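You operate a simulated robot arm through the tools that you are given. There is no shell and no other tool.

Carry out the task below with a simulated robot arm. There is one attempt and no reset: what you move stays moved.

Task
Free the strap, slide the loose guard under it and pull it tight.
Fine: buckle lever shut before the pull; the green mark shows. Where these are worked on the way, their far stop is far enough and under half their travel is too little: buckle lever.

Only the result counts: the job must be done as asked and must still hold three seconds after the hand-in. Knocking over, shifting, dropping, spilling or breaking anything else fails it.

Robot
A 6-joint arm with a two-finger gripper, fixed in place. Base frame: the origin is on the floor under the middle of its stand, x ahead of it, y to its left, z up. Units: mm, degrees, N and s.
With the tool pointing down near the work surface it reaches from about 320 to 680 mm from the base axis. Its first joint turns from -166.0 to 166.0 degrees. Payload 3.18 kg.
The TCP is the grasp point between the finger pads, 30 mm short of the fingertips. In the tool frame z runs along the fingers and y along their closing line. The gripper opens to 144 mm; its body begins 103 mm behind the TCP.
Orientation is that of the tool frame in the base frame, as a unit quaternion [w, x, y, z]. With the fingers straight down and closing along the base's y, the tool's x points along the base's -x, its y along +y and its z along -z.

Tools
- The arm moves only by the tool play_rows. Its argument "increments" is a list of rows, each a list of 3 entries, a list of its own where there are three numbers: the turn, a rotation vector about the tool's x, y, z in units of 4 degrees (1.0 is 4 degrees), then the shift along the tool's x, y, z in units of 25 mm (1.0 is 25 mm), then the opening, from 0 (shut) to 1 (fully open). In form: [[[ax, ay, az], [dx, dy, dz], gripper], ...]. A call has 1 to 20 rows; each row shifts and turns the commanded pose from where the row before left it, along the tool's axes as they then stand. A call with a number of a shift or a turn outside -1 to 1 is refused whole. A row lasts 0.2 s, in which the tool goes at most 50 mm and 8.6 degrees; a call with a longer step from one row to the next is refused whole, and so is a gripper value outside its range. A pose out of reach is approached as far as the arm can. The call stops where the force on the tool passes 40 N (or 10 N more than at its start, if that is more) or the arm is blocked; 0.2 s more then pass. Each finger travels about 186.7 mm/s and halts on what it meets, pressing with about 35 N; the grip force reading is that of the motor and also rises with nothing between the fingers. The clock runs only during rows and for 0.2 s after the last one: add rows that do not move to give the fingers time. It gives the time, the measured TCP pose, the force on the tool (base axes), the opening and the grip force at its end, in the units of the frame above (readings bear some noise), with the torque about the TCP (base axes, N m) and any sound that the robot's microphone picked up.
- Cameras (640 x 400 px; columns grow to the right, rows downward): "scene" is fixed at [212.6, 495.2, 1482.8]; the picture's right is [-0.64, -0.77, 0.00], its down [-0.65, 0.54, -0.53] and it looks along [0.41, -0.34, -0.85] (base axes); focal length 320 px, centre (320, 200). "wrist" rides on the gripper at [77, 16, -143] in the tool frame; the picture's right is [-0.21, 0.98, 0.00], its down [-0.84, -0.18, -0.51] and it looks along [-0.50, -0.11, 0.86] (tool axes); focal length 218 px, centre (320, 200). There is no depth. A picture from a camera that has moved, and an enlarged one, comes with that camera's place and axes in the base frame and with its lens. The place of the scene camera against the robot may be out by one fixed shift of up to 18 mm in any direction.
- snapshot(camera): a new picture of that camera. The clock stands still meanwhile.
- enlarge(camera, box): a new picture of the part [left, top, right, bottom] of that camera's present view, enlarged. The clock stands still meanwhile.
- finish_job(): hands the job in; it is judged then, once.

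Nothing tells you positions but the pictures and the camera data. Unless the task says otherwise, let go and move clear before handing in.

The tools are called after ">>>" as a command line: name --argument value ..., lists and objects as JSON in quotes. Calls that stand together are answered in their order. play_rows: Moves the arm, as the interface text tells. Its arguments: {"type":"object","properties":{"increments":{"type":"array","items":{"type":"array"}}},"required":["increments"]} The other tools are called the same way: snapshot (camera) takes a picture; enlarge (camera, box) takes an enlarged picture of a part of a camera's view; finish_job () hands the job in.

At the start:

```text
time_s: 0.0
ee_pos: [350.0, 79.5, 991.6]
tool_rot: [0.0, 0.001, 1.0, -0.001]
ft_force: [0.0, 0.9, -0.6]
moment: [-0.01, 0.04, 0.0]
finger_gap: 144.0
gripper_force: 0.2
```

scene: 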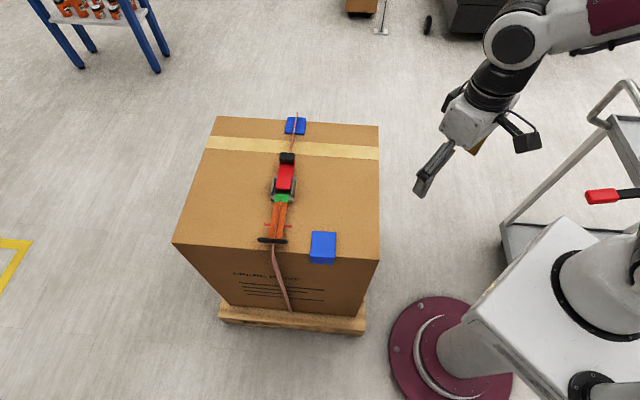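
wrist: 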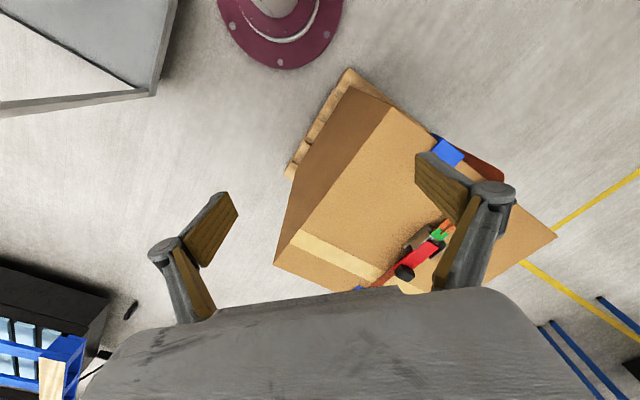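

I see a box on a pallet with a strap running over it, a red/green/orange ratchet-like buckle, one blue guard under the strap at the far edge, and a loose blue guard near the near edge. I'll take enlarged pictures to understand the buckle.

>>> enlarge --camera "scene" --box '[220, 100, 380, 200]'

>>> enlarge --camera "scene" --box '[220, 180, 380, 280]'

>>> enlarge --camera "scene" --box '[160, 100, 400, 350]'

>>> enlarge --camera "wrist" --box '[340, 110, 560, 310]'

```text
4.00 times, centred on (300, 150) of scene
camera zoom: at [212.6, 495.2, 1482.8], right [-0.64, -0.77, 0.0], down [-0.65, 0.54, -0.53], along [0.41, -0.34, -0.85], focal length 1280 px, centre (400, 400)
```

zoom: 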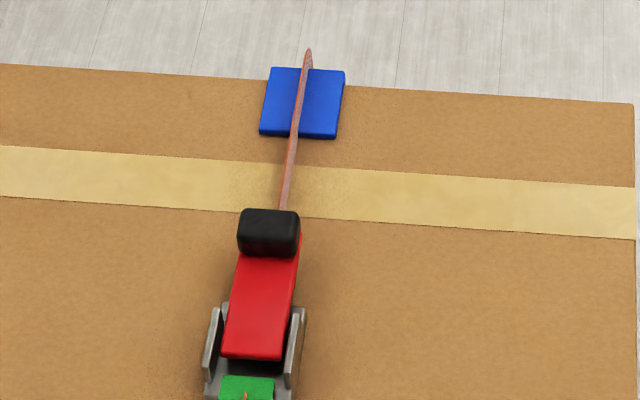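

```text
4.00 times, centred on (300, 230) of scene
camera zoom: at [212.6, 495.2, 1482.8], right [-0.64, -0.77, 0.0], down [-0.65, 0.54, -0.53], along [0.41, -0.34, -0.85], focal length 1280 px, centre (400, 80)
```

zoom: 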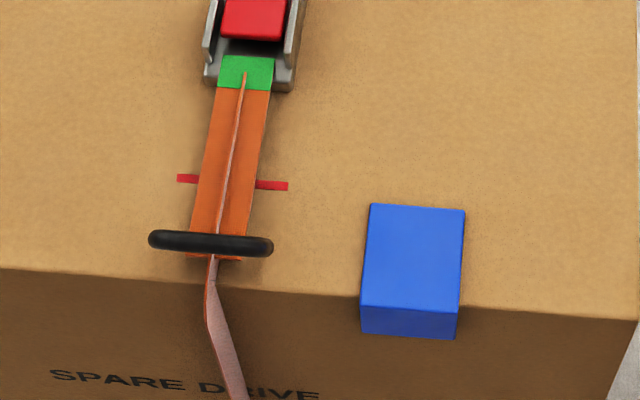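

```text
1.60 times, centred on (280, 225) of scene
camera zoom: at [212.6, 495.2, 1482.8], right [-0.64, -0.77, 0.0], down [-0.65, 0.54, -0.53], along [0.41, -0.34, -0.85], focal length 512 px, centre (384, 160)
```

zoom: 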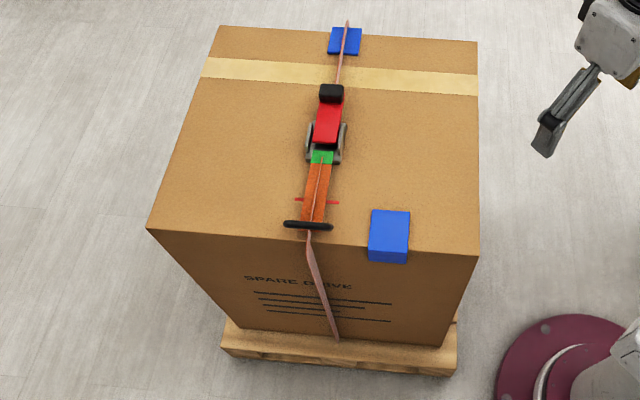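

```text
2.00 times, centred on (450, 210) of wrist
camera zoom: at [273.9, 95.4, 1134.4], right [0.21, 0.98, 0.0], down [0.84, -0.18, 0.51], along [0.5, -0.11, -0.86], focal length 436 px, centre (60, 180)
```

zoom: 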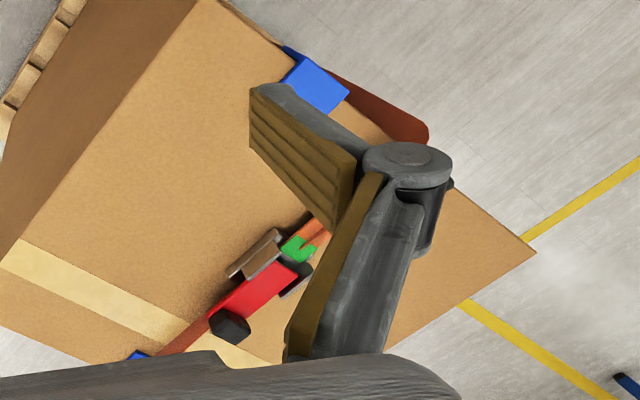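

The box is about 450x515 mm with its top near z=750 and turned about 45° to the base. The red lever with a black knob sits on the buckle, and the loose blue guard is about 120 mm along the near edge from the strap. I'll bring the wrist camera over the buckle for a closer look.

>>> play_rows --increments '[[[0, 0, 0], [-0.8, 0.5, 0], 1], [[0, 0, 0], [-0.8, 0.5, 0], 1], [[0, 0, 0], [-0.8, 0.5, 0], 1], [[0, 0, 0], [-0.8, 0.5, 0], 1], [[0, 0, 0], [-0.8, 0.5, 0], 1], [[0, 0, 0], [-0.8, 0.5, 0], 1], [[0, 0, 0], [-0.8, 0.5, 0], 1], [[0, 0, 0], [-0.8, 0.5, 0], 1]]'

>>> snapshot --camera "wrist"

```text
time_s: 1.8
ee_pos: [496.6, 175.2, 967.2]
tool_rot: [0.004, 0.0, 1.0, 0.002]
ft_force: [-0.4, 0.1, 0.2]
moment: [0.01, 0.01, 0.02]
finger_gap: 144.1
gripper_force: 0.0
out of reach, approached as far as the arm can: row 6, 7, 8
```

```text
taken
camera wrist: at [419.6, 190.7, 1109.6], right [0.21, 0.98, 0.0], down [0.84, -0.18, 0.51], along [0.5, -0.1, -0.86], focal length 218 px, centre (320, 200)
```

wrist: 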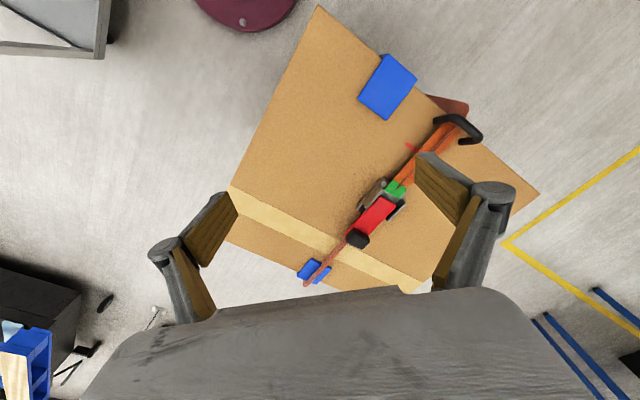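

The reach limit is a dome, so the buckle at about (655,250) needs a tilted tool. I'll drop a little and yaw 45° so the fingers close across the strap, then look again.

>>> play_rows --increments '[[[0, 0, 0], [0.5, 0, 0.5], 1], [[0, 0, 0], [0.5, 0, 0.5], 1], [[0, 0, 0.9375], [0, 0, 0.3], 1], [[0, 0, 0.9375], [0, 0, 0.3], 1], [[0, 0, 0.9375], [0, 0, 0.3], 1], [[0, 0, 0.9375], [0, 0, 0.3], 1], [[0, 0, 0.9375], [0, 0, 0.3], 1], [[0, 0, 0.9375], [0, 0, 0.3], 1], [[0, 0, 0.9375], [0, 0, 0], 1], [[0, 0, 0.9375], [0, 0, 0], 1], [[0, 0, 0.9375], [0, 0, 0], 1], [[0, 0, 0.9375], [0, 0, 0], 1], [[0, 0, 0.9375], [0, 0, 0], 1], [[0, 0, 0.9375], [0, 0, 0], 1]]'

>>> snapshot --camera "wrist"

>>> snapshot --camera "scene"

```text
time_s: 4.8
ee_pos: [471.8, 175.7, 896.7]
tool_rot: [0.0, 0.383, 0.924, 0.0]
ft_force: [0.7, 0.4, -0.3]
moment: [-0.02, 0.0, 0.0]
finger_gap: 143.9
gripper_force: 0.1
```

```text
taken
camera wrist: at [430.0, 240.2, 1039.9], right [0.84, 0.54, 0.0], down [0.47, -0.72, 0.51], along [0.28, -0.43, -0.86], focal length 218 px, centre (320, 200)
```

wrist: 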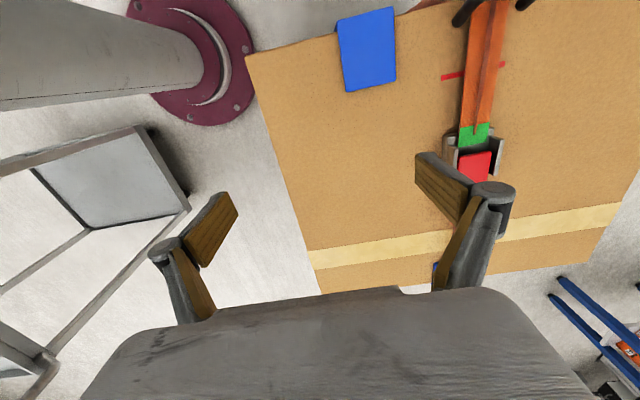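

```text
taken
```

scene: 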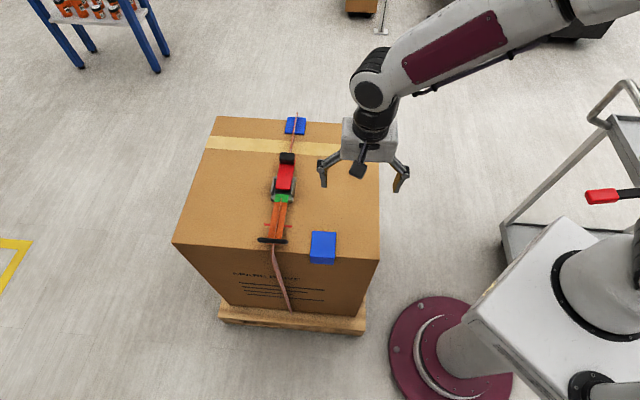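

The fingers now close across the strap, but when tilted toward the buckle the camera would be on the underside. I'll turn the tool 180° about its axis so the camera ends up on top, looking down at the work.

>>> play_rows --increments '[[[0, 0, -1], [0, 0, 0], 1], [[0, 0, -1], [0, 0, 0], 1], [[0, 0, -1], [0, 0, 0], 1], [[0, 0, -1], [0, 0, 0], 1], [[0, 0, -1], [0, 0, 0], 1], [[0, 0, -1], [0, 0, 0], 1], [[0, 0, -1], [0, 0, 0], 1], [[0, 0, -1], [0, 0, 0], 1], [[0, 0, -1], [0, 0, 0], 1], [[0, 0, -1], [0, 0, 0], 1], [[0, 0, -1], [0, 0, 0], 1], [[0, 0, -1], [0, 0, 0], 1], [[0, 0, -1], [0, 0, 0], 1], [[0, 0, -1], [0, 0, 0], 1], [[0, 0, -1], [0, 0, 0], 1], [[0, 0, -1], [0, 0, 0], 1], [[0, 0, -1], [0, 0, 0], 1], [[0, 0, -1], [0, 0, 0], 1], [[0, 0, -1], [0, 0, 0], 1], [[0, 0, -1], [0, 0, 0], 1]]'

>>> play_rows --increments '[[[0, 0, -1], [0, 0, 0], 1], [[0, 0, -1], [0, 0, 0], 1], [[0, 0, -1], [0, 0, 0], 1], [[0, 0, -1], [0, 0, 0], 1], [[0, 0, -1], [0, 0, 0], 1], [[0, 0, -1], [0, 0, 0], 1], [[0, 0, -1], [0, 0, 0], 1], [[0, 0, -1], [0, 0, 0], 1], [[0, 0, -1], [0, 0, 0], 1], [[0, 0, -1], [0, 0, 0], 1], [[0, 0, -1], [0, 0, 0], 1], [[0, 0, -1], [0, 0, 0], 1], [[0, 0, -1], [0, 0, 0], 1], [[0, 0, -1], [0, 0, 0], 1], [[0, 0, -1], [0, 0, 0], 1], [[0, 0, -1], [0, 0, 0], 1], [[0, 0, -1], [0, 0, 0], 1], [[0, 0, -1], [0, 0, 0], 1], [[0, 0, -1], [0, 0, 0], 1], [[0, 0, -1], [0, 0, 0], 1]]'

>>> play_rows --increments '[[[0, 0, -1], [0, 0, 0], 1], [[0, 0, -1], [0, 0, 0], 1], [[0, 0, -1], [0, 0, 0], 1], [[0, 0, -1], [0, 0, 0], 1], [[0, 0, -1], [0, 0, 0], 1]]'

>>> snapshot --camera "wrist"

```text
time_s: 9.0
ee_pos: [471.8, 174.3, 897.2]
tool_rot: [0.0, -0.302, 0.953, 0.0]
ft_force: [-0.7, 0.1, 0.0]
moment: [0.0, -0.02, 0.0]
finger_gap: 144.0
gripper_force: 0.0
```

```text
time_s: 13.2
ee_pos: [472.1, 175.1, 897.7]
tool_rot: [0.0, 0.844, -0.537, 0.0]
ft_force: [0.1, 0.0, 0.3]
moment: [0.03, 0.03, 0.0]
finger_gap: 144.0
gripper_force: 0.0
```

```text
time_s: 14.4
ee_pos: [471.5, 174.9, 897.7]
tool_rot: [0.0, 0.924, -0.382, -0.001]
ft_force: [0.4, -0.9, -0.3]
moment: [0.0, -0.03, -0.01]
finger_gap: 144.0
gripper_force: 0.0
```

```text
taken
camera wrist: at [515.1, 109.0, 1040.1], right [-0.84, -0.55, 0.0], down [-0.47, 0.72, 0.51], along [-0.28, 0.43, -0.86], focal length 218 px, centre (320, 200)
```

wrist: 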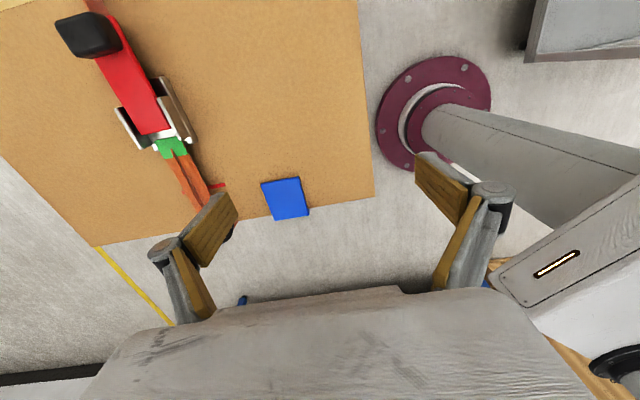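

From here the camera looks at the buckle from the far side: red lever flat, black knob on its end, grey housing, green patch, orange tail. I'll enlarge the details.

>>> enlarge --camera "wrist" --box '[40, 0, 240, 125]'

>>> enlarge --camera "wrist" --box '[140, 120, 340, 245]'

```text
3.20 times, centred on (140, 62) of wrist
camera zoom: at [515.1, 109.0, 1040.1], right [-0.84, -0.55, 0.0], down [-0.47, 0.72, 0.51], along [-0.28, 0.43, -0.86], focal length 698 px, centre (896, 640)
```

zoom: 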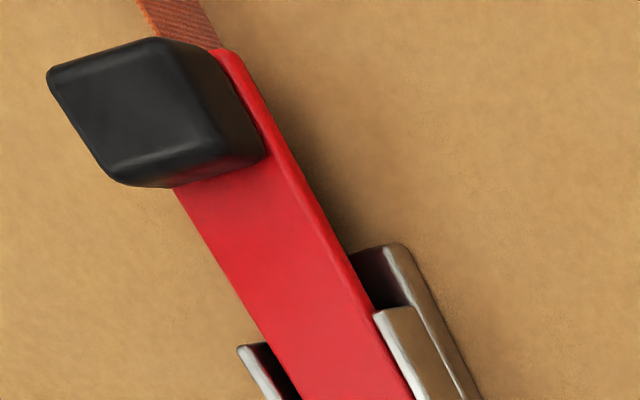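

```text
3.20 times, centred on (240, 182) of wrist
camera zoom: at [515.1, 109.0, 1040.1], right [-0.84, -0.55, 0.0], down [-0.47, 0.72, 0.51], along [-0.28, 0.43, -0.86], focal length 698 px, centre (576, 256)
```

zoom: 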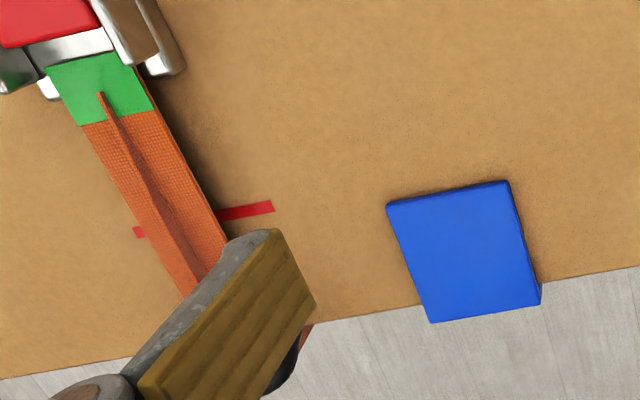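

The knob's top centre triangulates to about (710,201,790), with the lever running toward the near edge to a pivot near (643,267). I'll tilt the tool about 44° toward the far side to extend the reach.

>>> play_rows --increments '[[[0, 1, 0], [0, 0, 0], 1], [[0, 1, 0], [0, 0, 0], 1], [[0, 1, 0], [0, 0, 0], 1], [[0, 1, 0], [0, 0, 0], 1], [[0, 1, 0], [0, 0, 0], 1], [[0, 1, 0], [0, 0, 0], 1], [[0, 1, 0], [0, 0, 0], 1], [[0, 1, 0], [0, 0, 0], 1], [[0, 1, 0], [0, 0, 0], 1], [[0, 1, 0], [0, 0, 0], 1], [[0, 1, 0], [0, 0, 0], 1]]'

>>> snapshot --camera "wrist"

>>> snapshot --camera "scene"

```text
time_s: 16.8
ee_pos: [472.3, 175.4, 897.0]
tool_rot: [0.143, 0.856, -0.354, 0.348]
ft_force: [-0.2, 0.9, -0.4]
moment: [0.0, -0.01, 0.0]
finger_gap: 144.2
gripper_force: 0.1
```

```text
taken
camera wrist: at [429.6, 194.3, 1052.9], right [-0.8, -0.59, -0.15], down [-0.55, 0.8, -0.22], along [0.25, -0.1, -0.96], focal length 218 px, centre (320, 200)
```

wrist: 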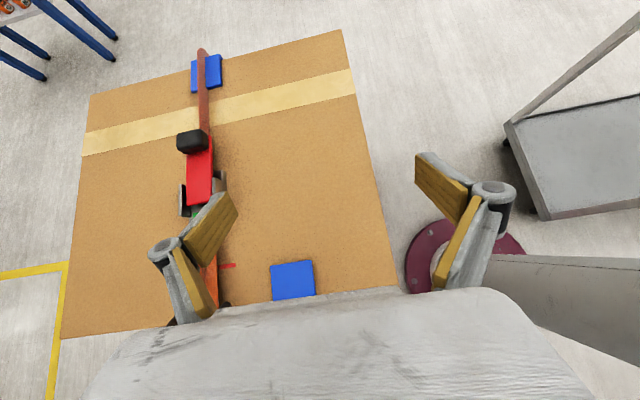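

```text
taken
```

scene: 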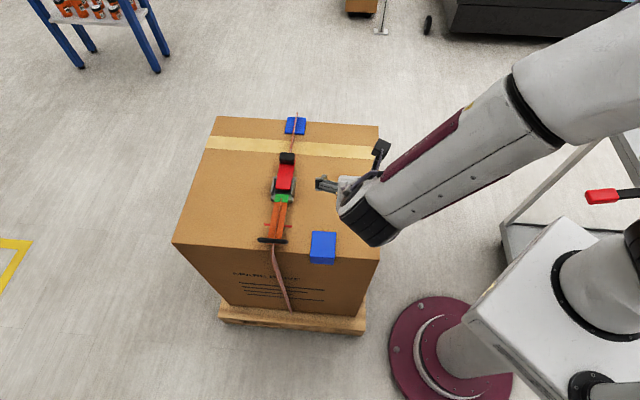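

Knob position agrees across the two views at (710,203,790). I'll move to a pre-approach point about 100 mm back along the tool axis, with the gripper partly closed.

>>> play_rows --increments '[[[0, 0, 0], [0.097, -0.75, 0.1], 0.65], [[0, 0, 0], [0.097, -0.75, 0.1], 0.65], [[0, 0, 0], [0.097, -0.75, 0.28], 0.65], [[0, 0, 0], [0.097, -0.75, 0.28], 0.65], [[0, 0, 0], [0.097, -0.75, 0.28], 0.65], [[0, 0, 0], [0.097, -0.75, 0.28], 0.65], [[0, 0, 0], [0.097, -0.75, 0.28], 0.65], [[0, 0, 0], [0.097, -0.75, 0.28], 0.65], [[0, 0, 0], [0.097, -0.75, 0.28], 0.65], [[0, 0, 0], [0.097, -0.75, 0.28], 0.65]]'

>>> snapshot --camera "wrist"

>>> snapshot --camera "scene"

```text
time_s: 19.0
ee_pos: [639.2, 241.1, 856.6]
tool_rot: [0.138, 0.858, -0.353, 0.346]
ft_force: [0.8, -0.6, 0.0]
moment: [0.02, -0.02, -0.01]
finger_gap: 93.9
gripper_force: 0.1
out of reach, approached as far as the arm can: row 8, 9, 10
```

```text
taken
camera wrist: at [596.7, 260.1, 1012.8], right [-0.79, -0.59, -0.15], down [-0.56, 0.8, -0.22], along [0.25, -0.09, -0.96], focal length 218 px, centre (320, 200)
```

wrist: 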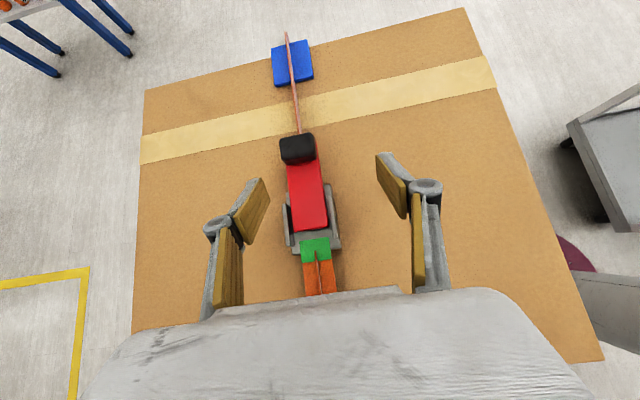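

```text
taken
```

scene: 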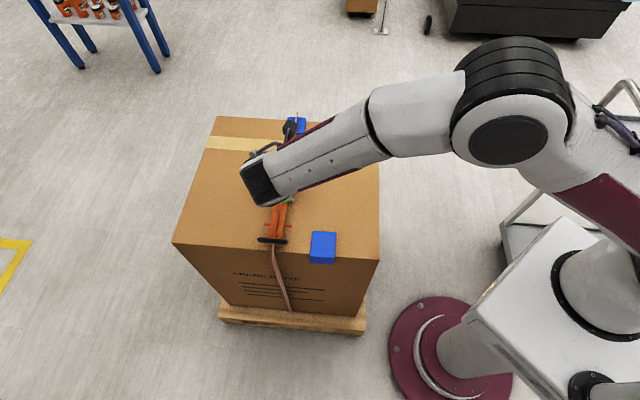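

The reach dome limits me here; a steeper tilt (about 64°) will bring the wrist back inside. First I'll enlarge this view to judge ear heights and alignment.

>>> enlarge --camera "wrist" --box '[220, 110, 412, 310]'

>>> play_rows --increments '[[[0, 1, 0], [0, 0, 0], 0.65], [[0, 1, 0], [0, 0, 0], 0.65], [[0, 1, 0], [0, 0, 0], 0.65], [[0, 1, 0], [0, 0, 0], 0.65], [[0, 1, 0], [0, 0, 0], 0.65]]'

>>> snapshot --camera "wrist"

>>> snapshot --camera "scene"

```text
2.00 times, centred on (316, 210) of wrist
camera zoom: at [596.7, 260.1, 1012.8], right [-0.79, -0.59, -0.15], down [-0.56, 0.8, -0.22], along [0.25, -0.09, -0.96], focal length 436 px, centre (328, 180)
```

zoom: 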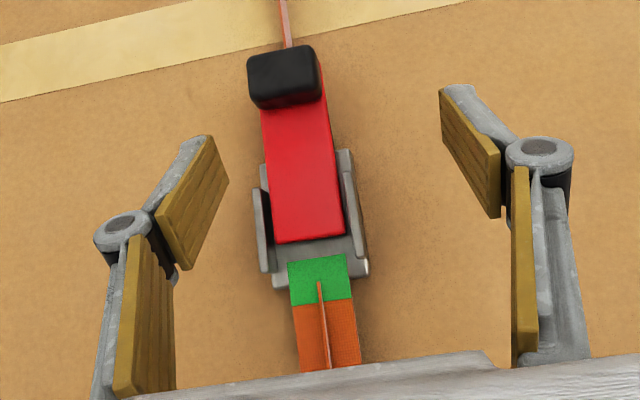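

```text
time_s: 20.2
ee_pos: [634.5, 195.3, 839.4]
tool_rot: [0.155, 0.827, -0.332, 0.427]
ft_force: [0.4, 0.5, -0.6]
moment: [0.04, 0.0, -0.01]
finger_gap: 93.6
gripper_force: 0.0
out of reach, approached as far as the arm can: row 1, 2, 3, 4, 5
```

```text
taken
camera wrist: at [570.1, 228.6, 984.1], right [-0.75, -0.63, -0.2], down [-0.53, 0.76, -0.38], along [0.39, -0.18, -0.9], focal length 218 px, centre (320, 200)
```

wrist: 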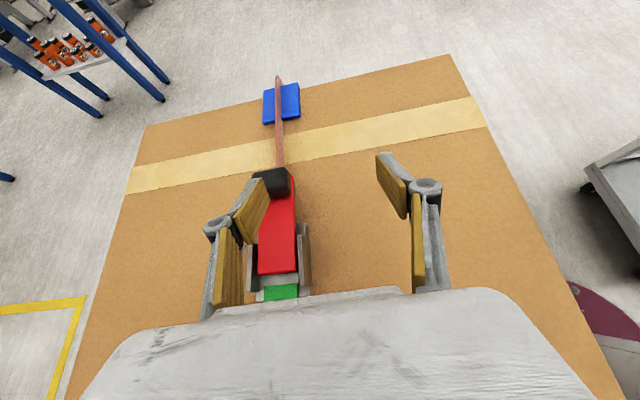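

```text
taken
```

scene: 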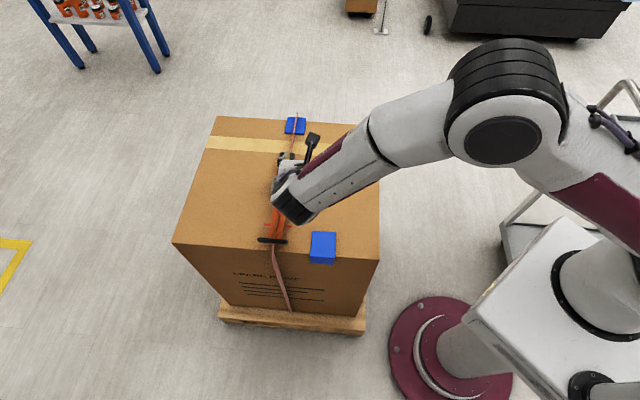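

The steeper tilt in that direction was refused by the arm, so I'll approach the knob from the robot's side instead (tool tilted toward the direction (1,1)), which needs much less reach. I'll back off and swing the tool about the vertical.

>>> play_rows --increments '[[[0, 0, 0], [0, 0, -1], 0.65], [[0, 0, 0], [0, 0, -1], 0.65], [[0, 0, 0], [0, 0.5, -1], 0.65], [[0, 0, 0], [0, 1, -0.5], 0.65], [[0, 0, 0], [0, 1, 0], 0.65], [[0, 0, 0], [0, 1, 0], 0.65]]'

>>> play_rows --increments '[[[0.8, 0, -0.6], [0, 0, 0], 0.65], [[0.8, 0, -0.6], [0, 0, 0], 0.65], [[0.8, 0, -0.6], [0, 0, 0], 0.65], [[0.8, 0, -0.6], [0, 0, 0], 0.65], [[0.8, 0, -0.6], [0, 0, 0], 0.65], [[0.8, 0, -0.6], [0, 0, 0], 0.65]]'

>>> snapshot --camera "scene"

```text
time_s: 21.6
ee_pos: [526.6, 148.6, 876.3]
tool_rot: [0.155, 0.827, -0.332, 0.427]
ft_force: [0.4, 0.9, -1.0]
moment: [0.01, -0.03, -0.02]
finger_gap: 93.7
gripper_force: 0.0
out of reach, approached as far as the arm can: row 1, 2, 3, 4
```

```text
time_s: 23.0
ee_pos: [525.9, 148.2, 876.4]
tool_rot: [0.069, 0.876, -0.152, 0.453]
ft_force: [-0.7, 0.2, 1.1]
moment: [-0.01, -0.01, 0.0]
finger_gap: 93.7
gripper_force: 0.1
```

```text
taken
```

scene: 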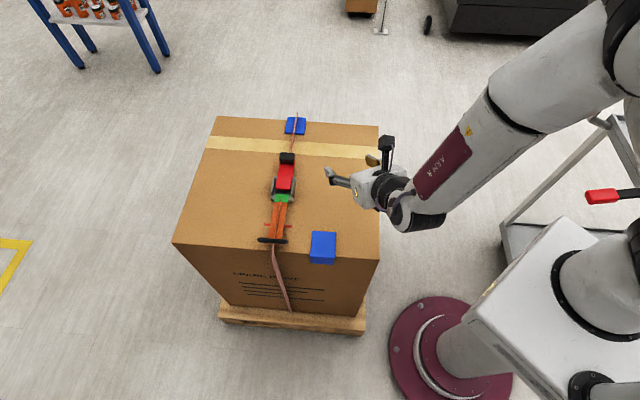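

That swing works. I'll continue the yaw until the fingers point along (1,1), checking for limits.

>>> play_rows --increments '[[[0.81, 0, -0.58], [0, 0, 0], 0.65], [[0.81, 0, -0.58], [0, 0, 0], 0.65], [[0.81, 0, -0.58], [0, 0, 0], 0.65], [[0.81, 0, -0.58], [0, 0, 0], 0.65], [[0.81, 0, -0.58], [0, 0, 0], 0.65], [[0.81, 0, -0.58], [0, 0, 0], 0.65], [[0.81, 0, -0.58], [0, 0, 0], 0.65], [[0.81, 0, -0.58], [0, 0, 0], 0.65]]'

>>> play_rows --increments '[[[0.81, 0, -0.58], [0, 0, 0], 0.65], [[0.81, 0, -0.58], [0, 0, 0], 0.65], [[0.81, 0, -0.58], [0, 0, 0], 0.65], [[0.81, 0, -0.58], [0, 0, 0], 0.65], [[0.81, 0, -0.58], [0, 0, 0], 0.65], [[0.81, 0, -0.58], [0, 0, 0], 0.65], [[0.81, 0, -0.58], [0, 0, 0], 0.65], [[0.81, 0, -0.58], [0, 0, 0], 0.65]]'

>>> snapshot --camera "scene"

>>> snapshot --camera "wrist"

```text
time_s: 24.8
ee_pos: [523.0, 159.7, 878.0]
tool_rot: [-0.037, 0.885, 0.063, 0.46]
ft_force: [0.0, -0.2, 0.1]
moment: [0.0, 0.01, -0.01]
finger_gap: 93.5
gripper_force: 0.0
out of reach, approached as far as the arm can: row 7, 8
```

```text
time_s: 26.6
ee_pos: [494.1, 244.2, 899.0]
tool_rot: [-0.063, 0.873, 0.169, 0.452]
ft_force: [-0.7, -0.4, 0.0]
moment: [-0.01, -0.01, -0.02]
finger_gap: 93.4
gripper_force: 0.0
out of reach, approached as far as the arm can: row 1, 2, 3, 4, 5, 6, 7, 8
```

```text
taken
```

scene: 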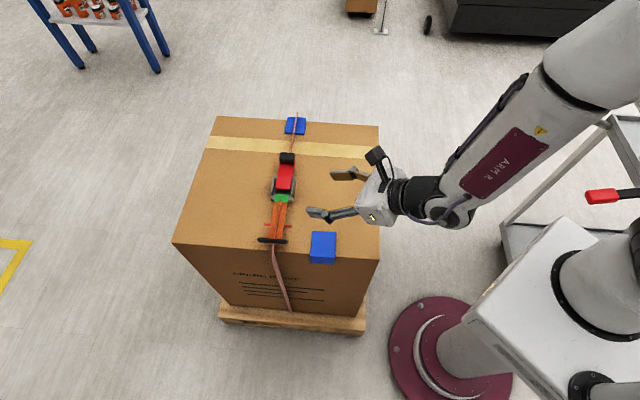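

```text
taken
camera wrist: at [431.5, 208.8, 1044.0], right [0.23, -0.96, -0.13], down [-0.9, -0.16, -0.4], along [0.36, 0.21, -0.91], focal length 218 px, centre (320, 200)
```

wrist: 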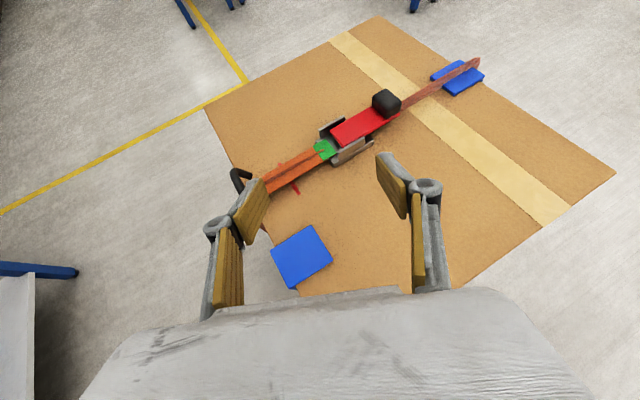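

The last joint hit its limit in that roll. I'll un-tilt to vertical, roll back toward the start orientation (camera on the robot side), then tilt toward (1,1), which leaves ample roll range for swinging the lever.

>>> play_rows --increments '[[[0, -1, 0], [0, 0, -0.2], 0.65], [[0, -1, 0], [0, 0, -0.2], 0.65], [[0, -1, 0], [0, 0, -0.2], 0.65], [[0, -1, 0], [0, 0, 0], 0.65], [[0, -1, 0], [0, 0, 0], 0.65], [[0, -1, 0], [0, 0, 0], 0.65], [[0, -1, 0], [0, 0, 0], 0.65], [[0, -1, 0], [0, 0, 0], 0.65], [[0, -1, 0], [0, 0, 0], 0.65], [[0, -1, 0], [0, 0, 0], 0.65], [[0, -1, 0], [0, 0, 0], 0.65], [[0, -1, 0], [0, 0, 0], 0.65], [[0, -1, 0], [0, 0, 0], 0.65], [[0, -0.6, 0], [0, 0, 0], 0.65]]'

>>> play_rows --increments '[[[0, 0, 1], [0, 0, 0], 0.65], [[0, 0, 1], [0, 0, 0], 0.65], [[0, 0, 1], [0, 0, 0], 0.65], [[0, 0, 1], [0, 0, 0], 0.65], [[0, 0, 1], [0, 0, 0], 0.65], [[0, 0, 1], [0, 0, 0], 0.65], [[0, 0, 1], [0, 0, 0], 0.65], [[0, 0, 1], [0, 0, 0], 0.65], [[0, 0, 1], [0, 0, 0], 0.65], [[0, 0, 1], [0, 0, 0], 0.65], [[0, 0, 1], [0, 0, 0], 0.65], [[0, 0, 1], [0, 0, 0], 0.65], [[0, 0, 1], [0, 0, 0], 0.65], [[0, 0, 1], [0, 0, 0], 0.65], [[0, 0, 1], [0, 0, 0], 0.65], [[0, 0, 1], [0, 0, 0], 0.65], [[0, 0, 1], [0, 0, 0], 0.65], [[0, 0, 1], [0, 0, 0], 0.65], [[0, 0, 1], [0, 0, 0], 0.65], [[0, 0, 1], [0, 0, 0], 0.65]]'

```text
time_s: 29.6
ee_pos: [494.0, 222.5, 908.5]
tool_rot: [0.032, 0.978, 0.164, 0.127]
ft_force: [-0.6, -0.7, 0.5]
moment: [-0.01, 0.0, -0.01]
finger_gap: 93.6
gripper_force: 0.1
out of reach, approached as far as the arm can: row 6, 7, 9, 11
```

```text
time_s: 33.8
ee_pos: [494.8, 222.9, 910.1]
tool_rot: [-0.057, 0.854, -0.504, 0.119]
ft_force: [-0.6, -1.1, -0.2]
moment: [0.0, -0.01, 0.01]
finger_gap: 93.7
gripper_force: 0.1
```

>>> play_rows --increments '[[[0, 0, 1], [0, 0, 0], 0.65], [[0, 0, 1], [0, 0, 0], 0.65], [[0, 0, 1], [0, 0, 0], 0.65], [[0, 0, 1], [0, 0, 0], 0.65], [[0, 0, 1], [0, 0, 0], 0.65], [[0, 0, 1], [0, 0, 0], 0.65], [[0, 0, 1], [0, 0, 0], 0.65], [[0, 0, 1], [0, 0, 0], 0.65], [[0, 0, 1], [0, 0, 0], 0.65], [[0, 0, 1], [0, 0, 0], 0.65], [[0, 0, 1], [0, 0, 0], 0.65], [[0, 0, 1], [0, 0, 0], 0.65], [[0, 0, 1], [0, 0, 0], 0.65], [[0, 0, 1], [0, 0, 0], 0.65], [[0, 0, 1], [0, 0, 0], 0.65], [[0, 0, 1], [0, 0, 0], 0.65], [[0, 0, 1], [0, 0, 0], 0.65], [[0, 0, 1], [0, 0, 0], 0.65]]'

>>> snapshot --camera "scene"

>>> snapshot --camera "wrist"

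```text
time_s: 37.6
ee_pos: [495.0, 223.5, 907.8]
tool_rot: [0.116, -0.394, 0.91, -0.063]
ft_force: [0.3, 0.8, 0.3]
moment: [0.0, 0.01, 0.02]
finger_gap: 93.5
gripper_force: 0.1
```

```text
taken
```

scene: 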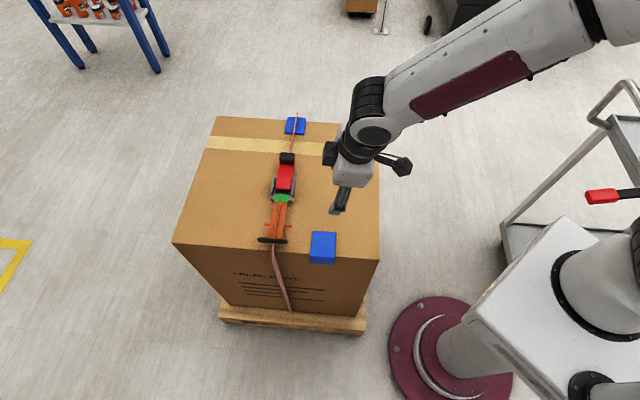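

```text
taken
camera wrist: at [395.9, 180.6, 1031.0], right [-0.55, 0.82, -0.17], down [0.55, 0.51, 0.66], along [0.63, 0.27, -0.73], focal length 218 px, centre (320, 200)
```

wrist: 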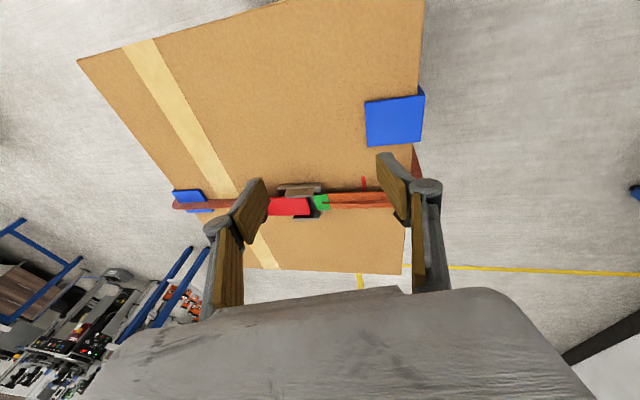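

Now the roll is in mid-range. I'll tilt 50° toward (1,1) with the closing line along the strap, then move to a pre-approach spot on the robot side of the knob.

>>> play_rows --increments '[[[-0.23, -0.915, 0.154], [0, 0, 0], 0.65], [[-0.23, -0.915, 0.154], [0, 0, 0], 0.65], [[-0.23, -0.915, 0.154], [0, 0, 0], 0.65], [[-0.23, -0.915, 0.154], [0, 0, 0], 0.65], [[-0.23, -0.915, 0.154], [0, 0, 0], 0.65], [[-0.23, -0.915, 0.154], [0, 0, 0], 0.65], [[-0.23, -0.915, 0.154], [0, 0, 0], 0.65], [[-0.23, -0.915, 0.154], [0, 0, 0], 0.65], [[-0.23, -0.915, 0.154], [0, 0, 0], 0.65], [[-0.23, -0.915, 0.154], [0, 0, 0], 0.65], [[-0.23, -0.915, 0.154], [0, 0, 0], 0.65]]'

>>> play_rows --increments '[[[0, 0, 0], [0.036, -0.66, 0.1], 0.65], [[0, 0, 0], [0.036, -0.66, 0.1], 0.65], [[0, 0, 0], [0.036, -0.66, 0.1], 0.65], [[0, 0, 0], [0.036, -0.66, 0.1], 0.65], [[0, 0, 0], [0.036, -0.66, 0.1], 0.65], [[0, 0, 0], [0.036, -0.66, 0.1], 0.65], [[0, 0, 0], [0.036, -0.66, 0.1], 0.65], [[0, 0, 0], [0.036, -0.66, 0.1], 0.65], [[0, 0, 0], [0.036, -0.66, 0.1], 0.65], [[0, 0, 0], [0.036, -0.66, 0.1], 0.65]]'

>>> snapshot --camera "scene"

>>> snapshot --camera "wrist"

```text
time_s: 40.0
ee_pos: [478.8, 231.9, 903.8]
tool_rot: [0.283, -0.375, 0.874, 0.121]
ft_force: [-0.2, -0.3, -0.2]
moment: [-0.02, 0.01, -0.01]
finger_gap: 93.7
gripper_force: 0.1
out of reach, approached as far as the arm can: row 6, 8, 10
```

```text
time_s: 42.2
ee_pos: [602.4, 123.7, 878.1]
tool_rot: [0.283, -0.375, 0.875, 0.12]
ft_force: [1.1, -0.6, 0.3]
moment: [-0.01, -0.03, 0.01]
finger_gap: 93.6
gripper_force: 0.0
```

```text
taken
```

scene: 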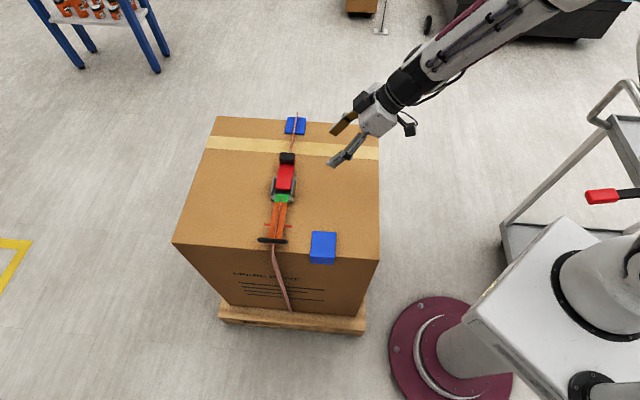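

```text
taken
camera wrist: at [491.1, 29.4, 948.2], right [-0.59, 0.8, 0.12], down [0.4, 0.16, 0.91], along [0.7, 0.58, -0.41], focal length 218 px, centre (320, 200)
```

wrist: 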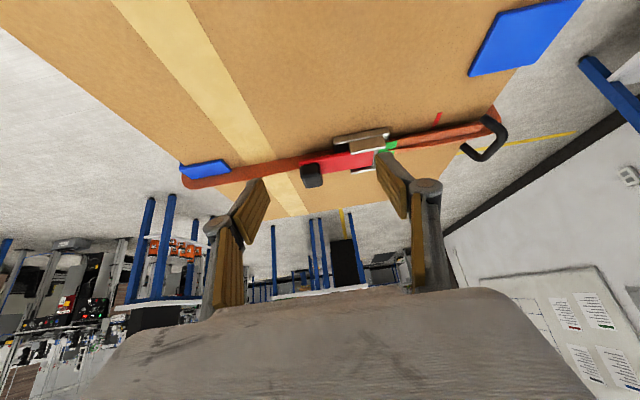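

The view from the robot side shows the knob standing up from the lever end (image is upside down). I'll enlarge it to measure the knob and housing before closing in.

>>> enlarge --camera "wrist" --box '[240, 80, 440, 230]'

>>> play_rows --increments '[[[0, -0.9, 0], [0, 0, 0], 0.65], [[0, -0.9, 0], [0, 0, 0], 0.65], [[0, -0.9, 0], [0, 0, 0], 0.65], [[0, -0.9, 0], [0, 0, 0], 0.65]]'

>>> snapshot --camera "wrist"

```text
2.67 times, centred on (340, 155) of wrist
camera zoom: at [491.1, 29.4, 948.2], right [-0.59, 0.8, 0.12], down [0.4, 0.16, 0.91], along [0.7, 0.58, -0.41], focal length 582 px, centre (267, 320)
```

zoom: 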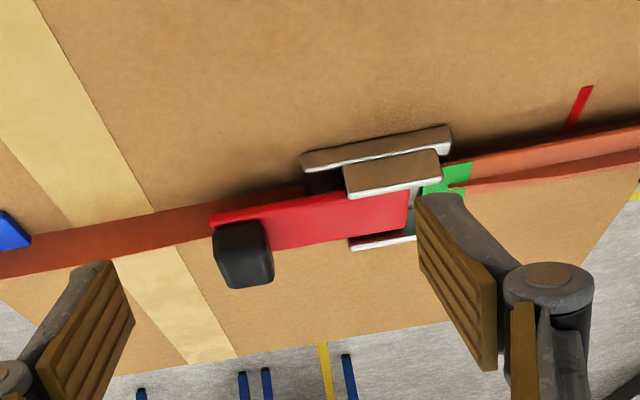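

```text
time_s: 43.2
ee_pos: [602.8, 123.7, 878.4]
tool_rot: [0.391, -0.357, 0.832, 0.167]
ft_force: [-0.4, 0.1, -0.7]
moment: [-0.01, -0.02, -0.01]
finger_gap: 93.9
gripper_force: 0.0
```

```text
taken
camera wrist: at [482.3, 20.0, 910.3], right [-0.62, 0.77, 0.16], down [0.23, -0.02, 0.97], along [0.75, 0.64, -0.17], focal length 218 px, centre (320, 200)
```

wrist: 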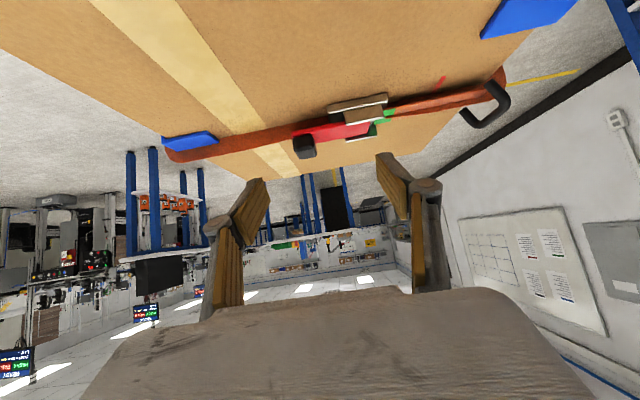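

>>> enlarge --camera "wrist" --box '[270, 85, 410, 175]'

>>> snapshot --camera "scene"

```text
4.44 times, centred on (340, 130) of wrist
camera zoom: at [482.3, 20.0, 910.3], right [-0.62, 0.77, 0.16], down [0.23, -0.02, 0.97], along [0.75, 0.64, -0.17], focal length 970 px, centre (231, 511)
```

zoom: 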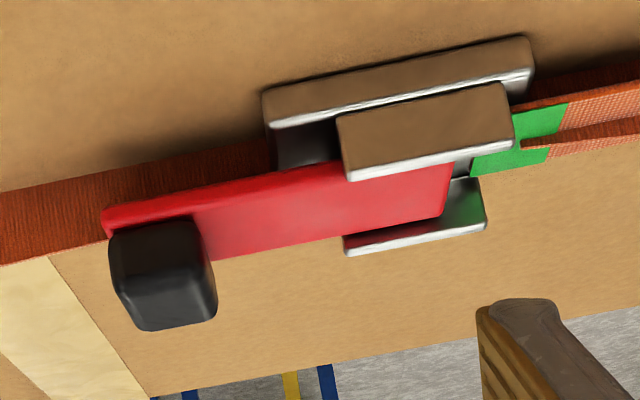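

```text
taken
```

scene: 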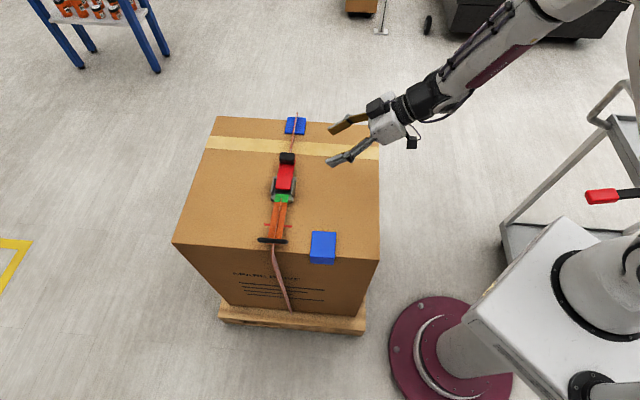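

The knob measures about 42×29×20 mm with its centre near (710,201,782); ears of the housing top out near z=780. I'll narrow the fingers to 65 mm and move in to 40 mm short of the grip pose.

>>> play_rows --increments '[[[0, 0, 0], [-0.129, -0.192, 0.8], 0.45], [[0, 0, 0], [-0.129, -0.192, 0.8], 0.45], [[0, 0, 0], [-0.129, -0.192, 0.8], 0.45], [[0, 0, 0], [-0.129, -0.192, 0.8], 0.45], [[0, 0, 0], [-0.129, -0.192, 0.8], 0.45]]'

>>> snapshot --camera "wrist"

>>> enlarge --camera "scene" --box '[230, 100, 430, 225]'

```text
time_s: 44.4
ee_pos: [680.7, 170.1, 825.4]
tool_rot: [0.391, -0.356, 0.832, 0.165]
ft_force: [0.3, 0.3, 1.4]
moment: [0.06, 0.0, 0.01]
finger_gap: 64.8
gripper_force: 0.0
```

```text
taken
camera wrist: at [560.7, 66.3, 858.6], right [-0.62, 0.77, 0.16], down [0.23, -0.01, 0.97], along [0.75, 0.64, -0.17], focal length 218 px, centre (320, 200)
```

wrist: 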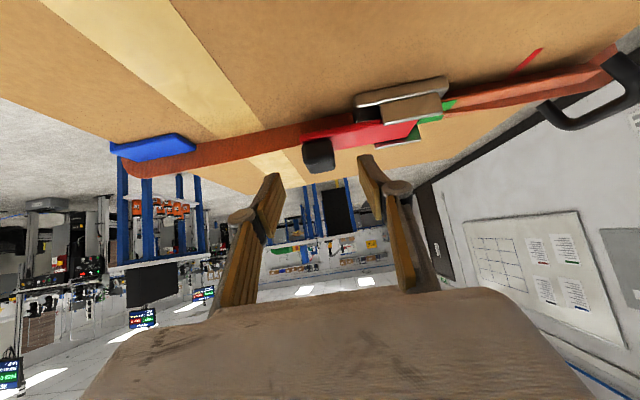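

```text
3.20 times, centred on (330, 162) of scene
camera zoom: at [212.6, 495.2, 1482.8], right [-0.64, -0.77, 0.0], down [-0.65, 0.54, -0.53], along [0.41, -0.34, -0.85], focal length 1024 px, centre (288, 320)
```

zoom: 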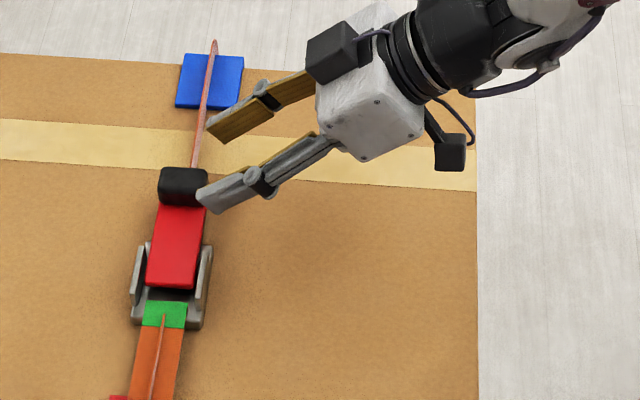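

Fingers straddle the knob well. I'll advance the last 40 mm, checking force.

>>> play_rows --increments '[[[0, 0, 0], [0, 0, 0.4], 0.45], [[0, 0, 0], [0, 0, 0.4], 0.45], [[0, 0, 0], [0, 0, 0.4], 0.45], [[0, 0, 0], [0, 0, 0.4], 0.45]]'

>>> snapshot --camera "wrist"

>>> enlarge --camera "scene" --box '[230, 100, 430, 225]'

```text
time_s: 45.4
ee_pos: [702.3, 192.1, 800.8]
tool_rot: [0.391, -0.357, 0.832, 0.166]
ft_force: [0.4, -0.5, 0.2]
moment: [-0.01, -0.02, -0.02]
finger_gap: 65.1
gripper_force: 0.0
```

```text
taken
camera wrist: at [581.2, 88.3, 833.1], right [-0.62, 0.77, 0.16], down [0.23, -0.02, 0.97], along [0.75, 0.64, -0.17], focal length 218 px, centre (320, 200)
```

wrist: 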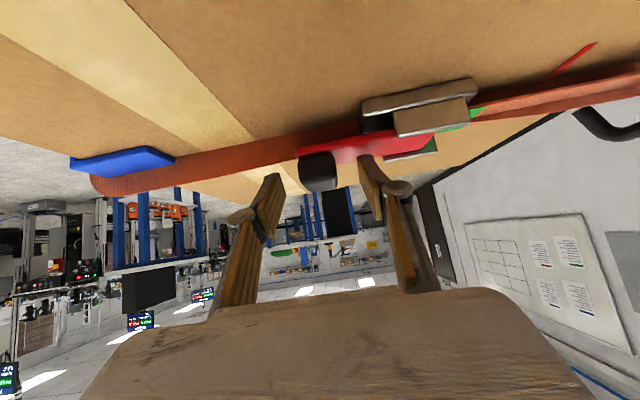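

```text
3.20 times, centred on (330, 162) of scene
camera zoom: at [212.6, 495.2, 1482.8], right [-0.64, -0.77, 0.0], down [-0.65, 0.54, -0.53], along [0.41, -0.34, -0.85], focal length 1024 px, centre (288, 320)
```

zoom: 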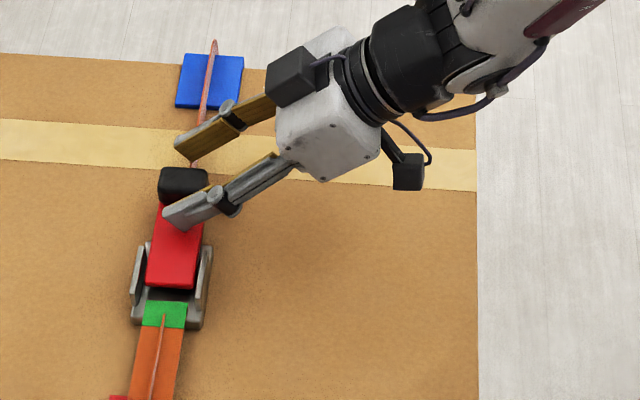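

Fingers are on either side of the knob. Closing the grip.

>>> play_rows --increments '[[[0, 0, 0], [0, 0, 0], 0], [[0, 0, 0], [0, 0, 0], 0], [[0, 0, 0], [0, 0, 0], 0]]'

>>> snapshot --camera "wrist"

>>> enlarge --camera "scene" --box '[230, 100, 430, 225]'

```text
time_s: 46.2
ee_pos: [701.1, 193.4, 802.2]
tool_rot: [0.391, -0.356, 0.832, 0.167]
ft_force: [-0.7, 2.4, 1.8]
moment: [0.32, 0.11, -1.12]
finger_gap: 30.1
gripper_force: 45.0
```

```text
taken
camera wrist: at [581.1, 88.4, 833.4], right [-0.62, 0.77, 0.16], down [0.23, -0.02, 0.97], along [0.75, 0.64, -0.17], focal length 218 px, centre (320, 200)
```

wrist: 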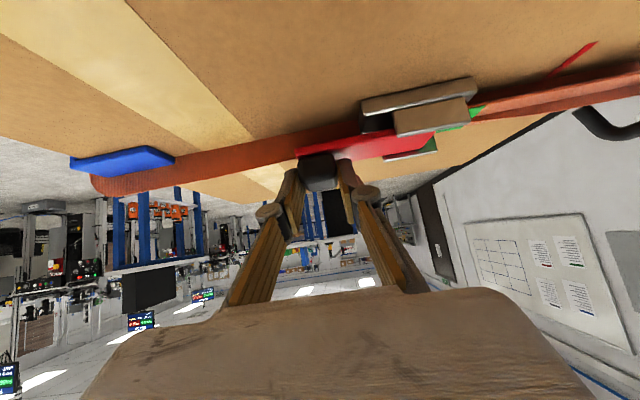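

```text
3.20 times, centred on (330, 162) of scene
camera zoom: at [212.6, 495.2, 1482.8], right [-0.64, -0.77, 0.0], down [-0.65, 0.54, -0.53], along [0.41, -0.34, -0.85], focal length 1024 px, centre (288, 320)
```

zoom: 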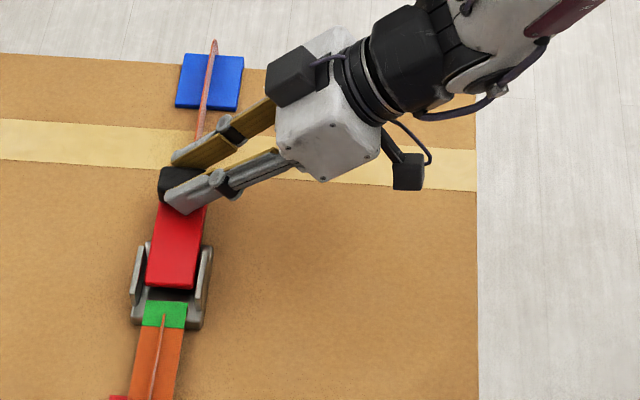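

Gripped (30 mm gap, 45 N). I'll now rotate the tool about the presumed lever pivot (axis across the strap, ~90 mm behind the knob), a few degrees at a time, watching the force.

>>> play_rows --increments '[[[0.32, 0.012, -0.385], [-0.098, 0.052, -0.08], 0], [[0.32, 0.012, -0.385], [-0.098, 0.052, -0.08], 0], [[0.32, 0.012, -0.385], [-0.098, 0.052, -0.08], 0], [[0.32, 0.012, -0.385], [-0.098, 0.052, -0.08], 0]]'

>>> snapshot --camera "wrist"

>>> enlarge --camera "scene" --box '[230, 100, 430, 225]'

```text
time_s: 47.2
ee_pos: [698.0, 197.3, 813.1]
tool_rot: [0.412, -0.384, 0.819, 0.108]
ft_force: [-5.1, -0.2, -0.5]
moment: [0.39, -0.15, -0.62]
finger_gap: 29.9
gripper_force: 45.2
```

```text
taken
camera wrist: at [573.9, 95.7, 843.7], right [-0.62, 0.78, 0.02], down [0.14, 0.08, 0.99], along [0.77, 0.62, -0.16], focal length 218 px, centre (320, 200)
```

wrist: 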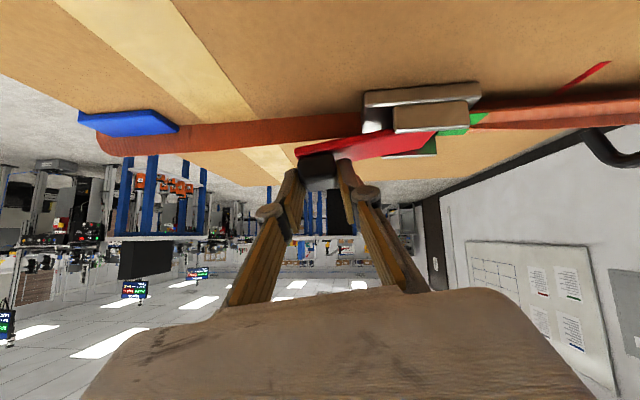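

```text
3.20 times, centred on (330, 162) of scene
camera zoom: at [212.6, 495.2, 1482.8], right [-0.64, -0.77, 0.0], down [-0.65, 0.54, -0.53], along [0.41, -0.34, -0.85], focal length 1024 px, centre (288, 320)
```

zoom: 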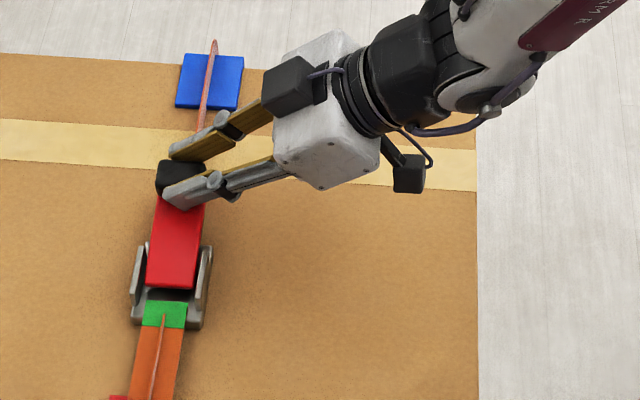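

The lever is lifting smoothly with low force. Continuing in larger steps.

>>> play_rows --increments '[[[0.48, 0.018, -0.578], [-0.147, 0.078, -0.12], 0], [[0.48, 0.018, -0.578], [-0.147, 0.078, -0.12], 0], [[0.48, 0.018, -0.578], [-0.147, 0.078, -0.12], 0], [[0.48, 0.018, -0.578], [-0.147, 0.078, -0.12], 0], [[0.48, 0.018, -0.578], [-0.147, 0.078, -0.12], 0], [[0.48, 0.018, -0.578], [-0.147, 0.078, -0.12], 0]]'

>>> enlarge --camera "scene" --box '[230, 100, 430, 225]'

```text
time_s: 47.9
ee_pos: [696.0, 200.4, 820.0]
tool_rot: [0.417, -0.408, 0.81, 0.066]
ft_force: [-7.7, 2.1, 4.2]
moment: [0.31, 0.61, -1.32]
finger_gap: 30.1
gripper_force: 44.9
out of reach, approached as far as the arm can: row 2, 3
stopped in row 3: the force on the tool passed its limit at 52 N (the readings are from after the stop); the commanded pose is now the measured one
```

```text
3.20 times, centred on (330, 162) of scene
camera zoom: at [212.6, 495.2, 1482.8], right [-0.64, -0.77, 0.0], down [-0.65, 0.54, -0.53], along [0.41, -0.34, -0.85], focal length 1024 px, centre (288, 320)
```

zoom: 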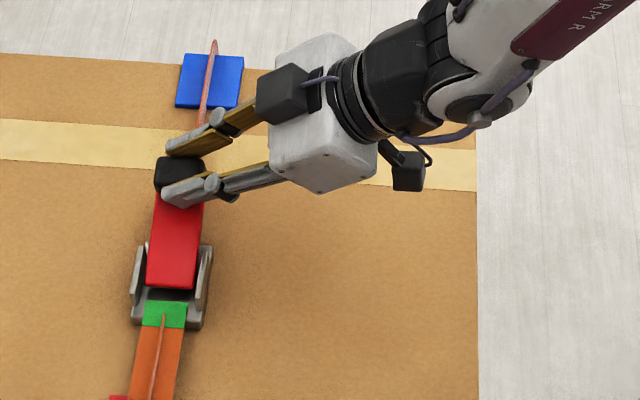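

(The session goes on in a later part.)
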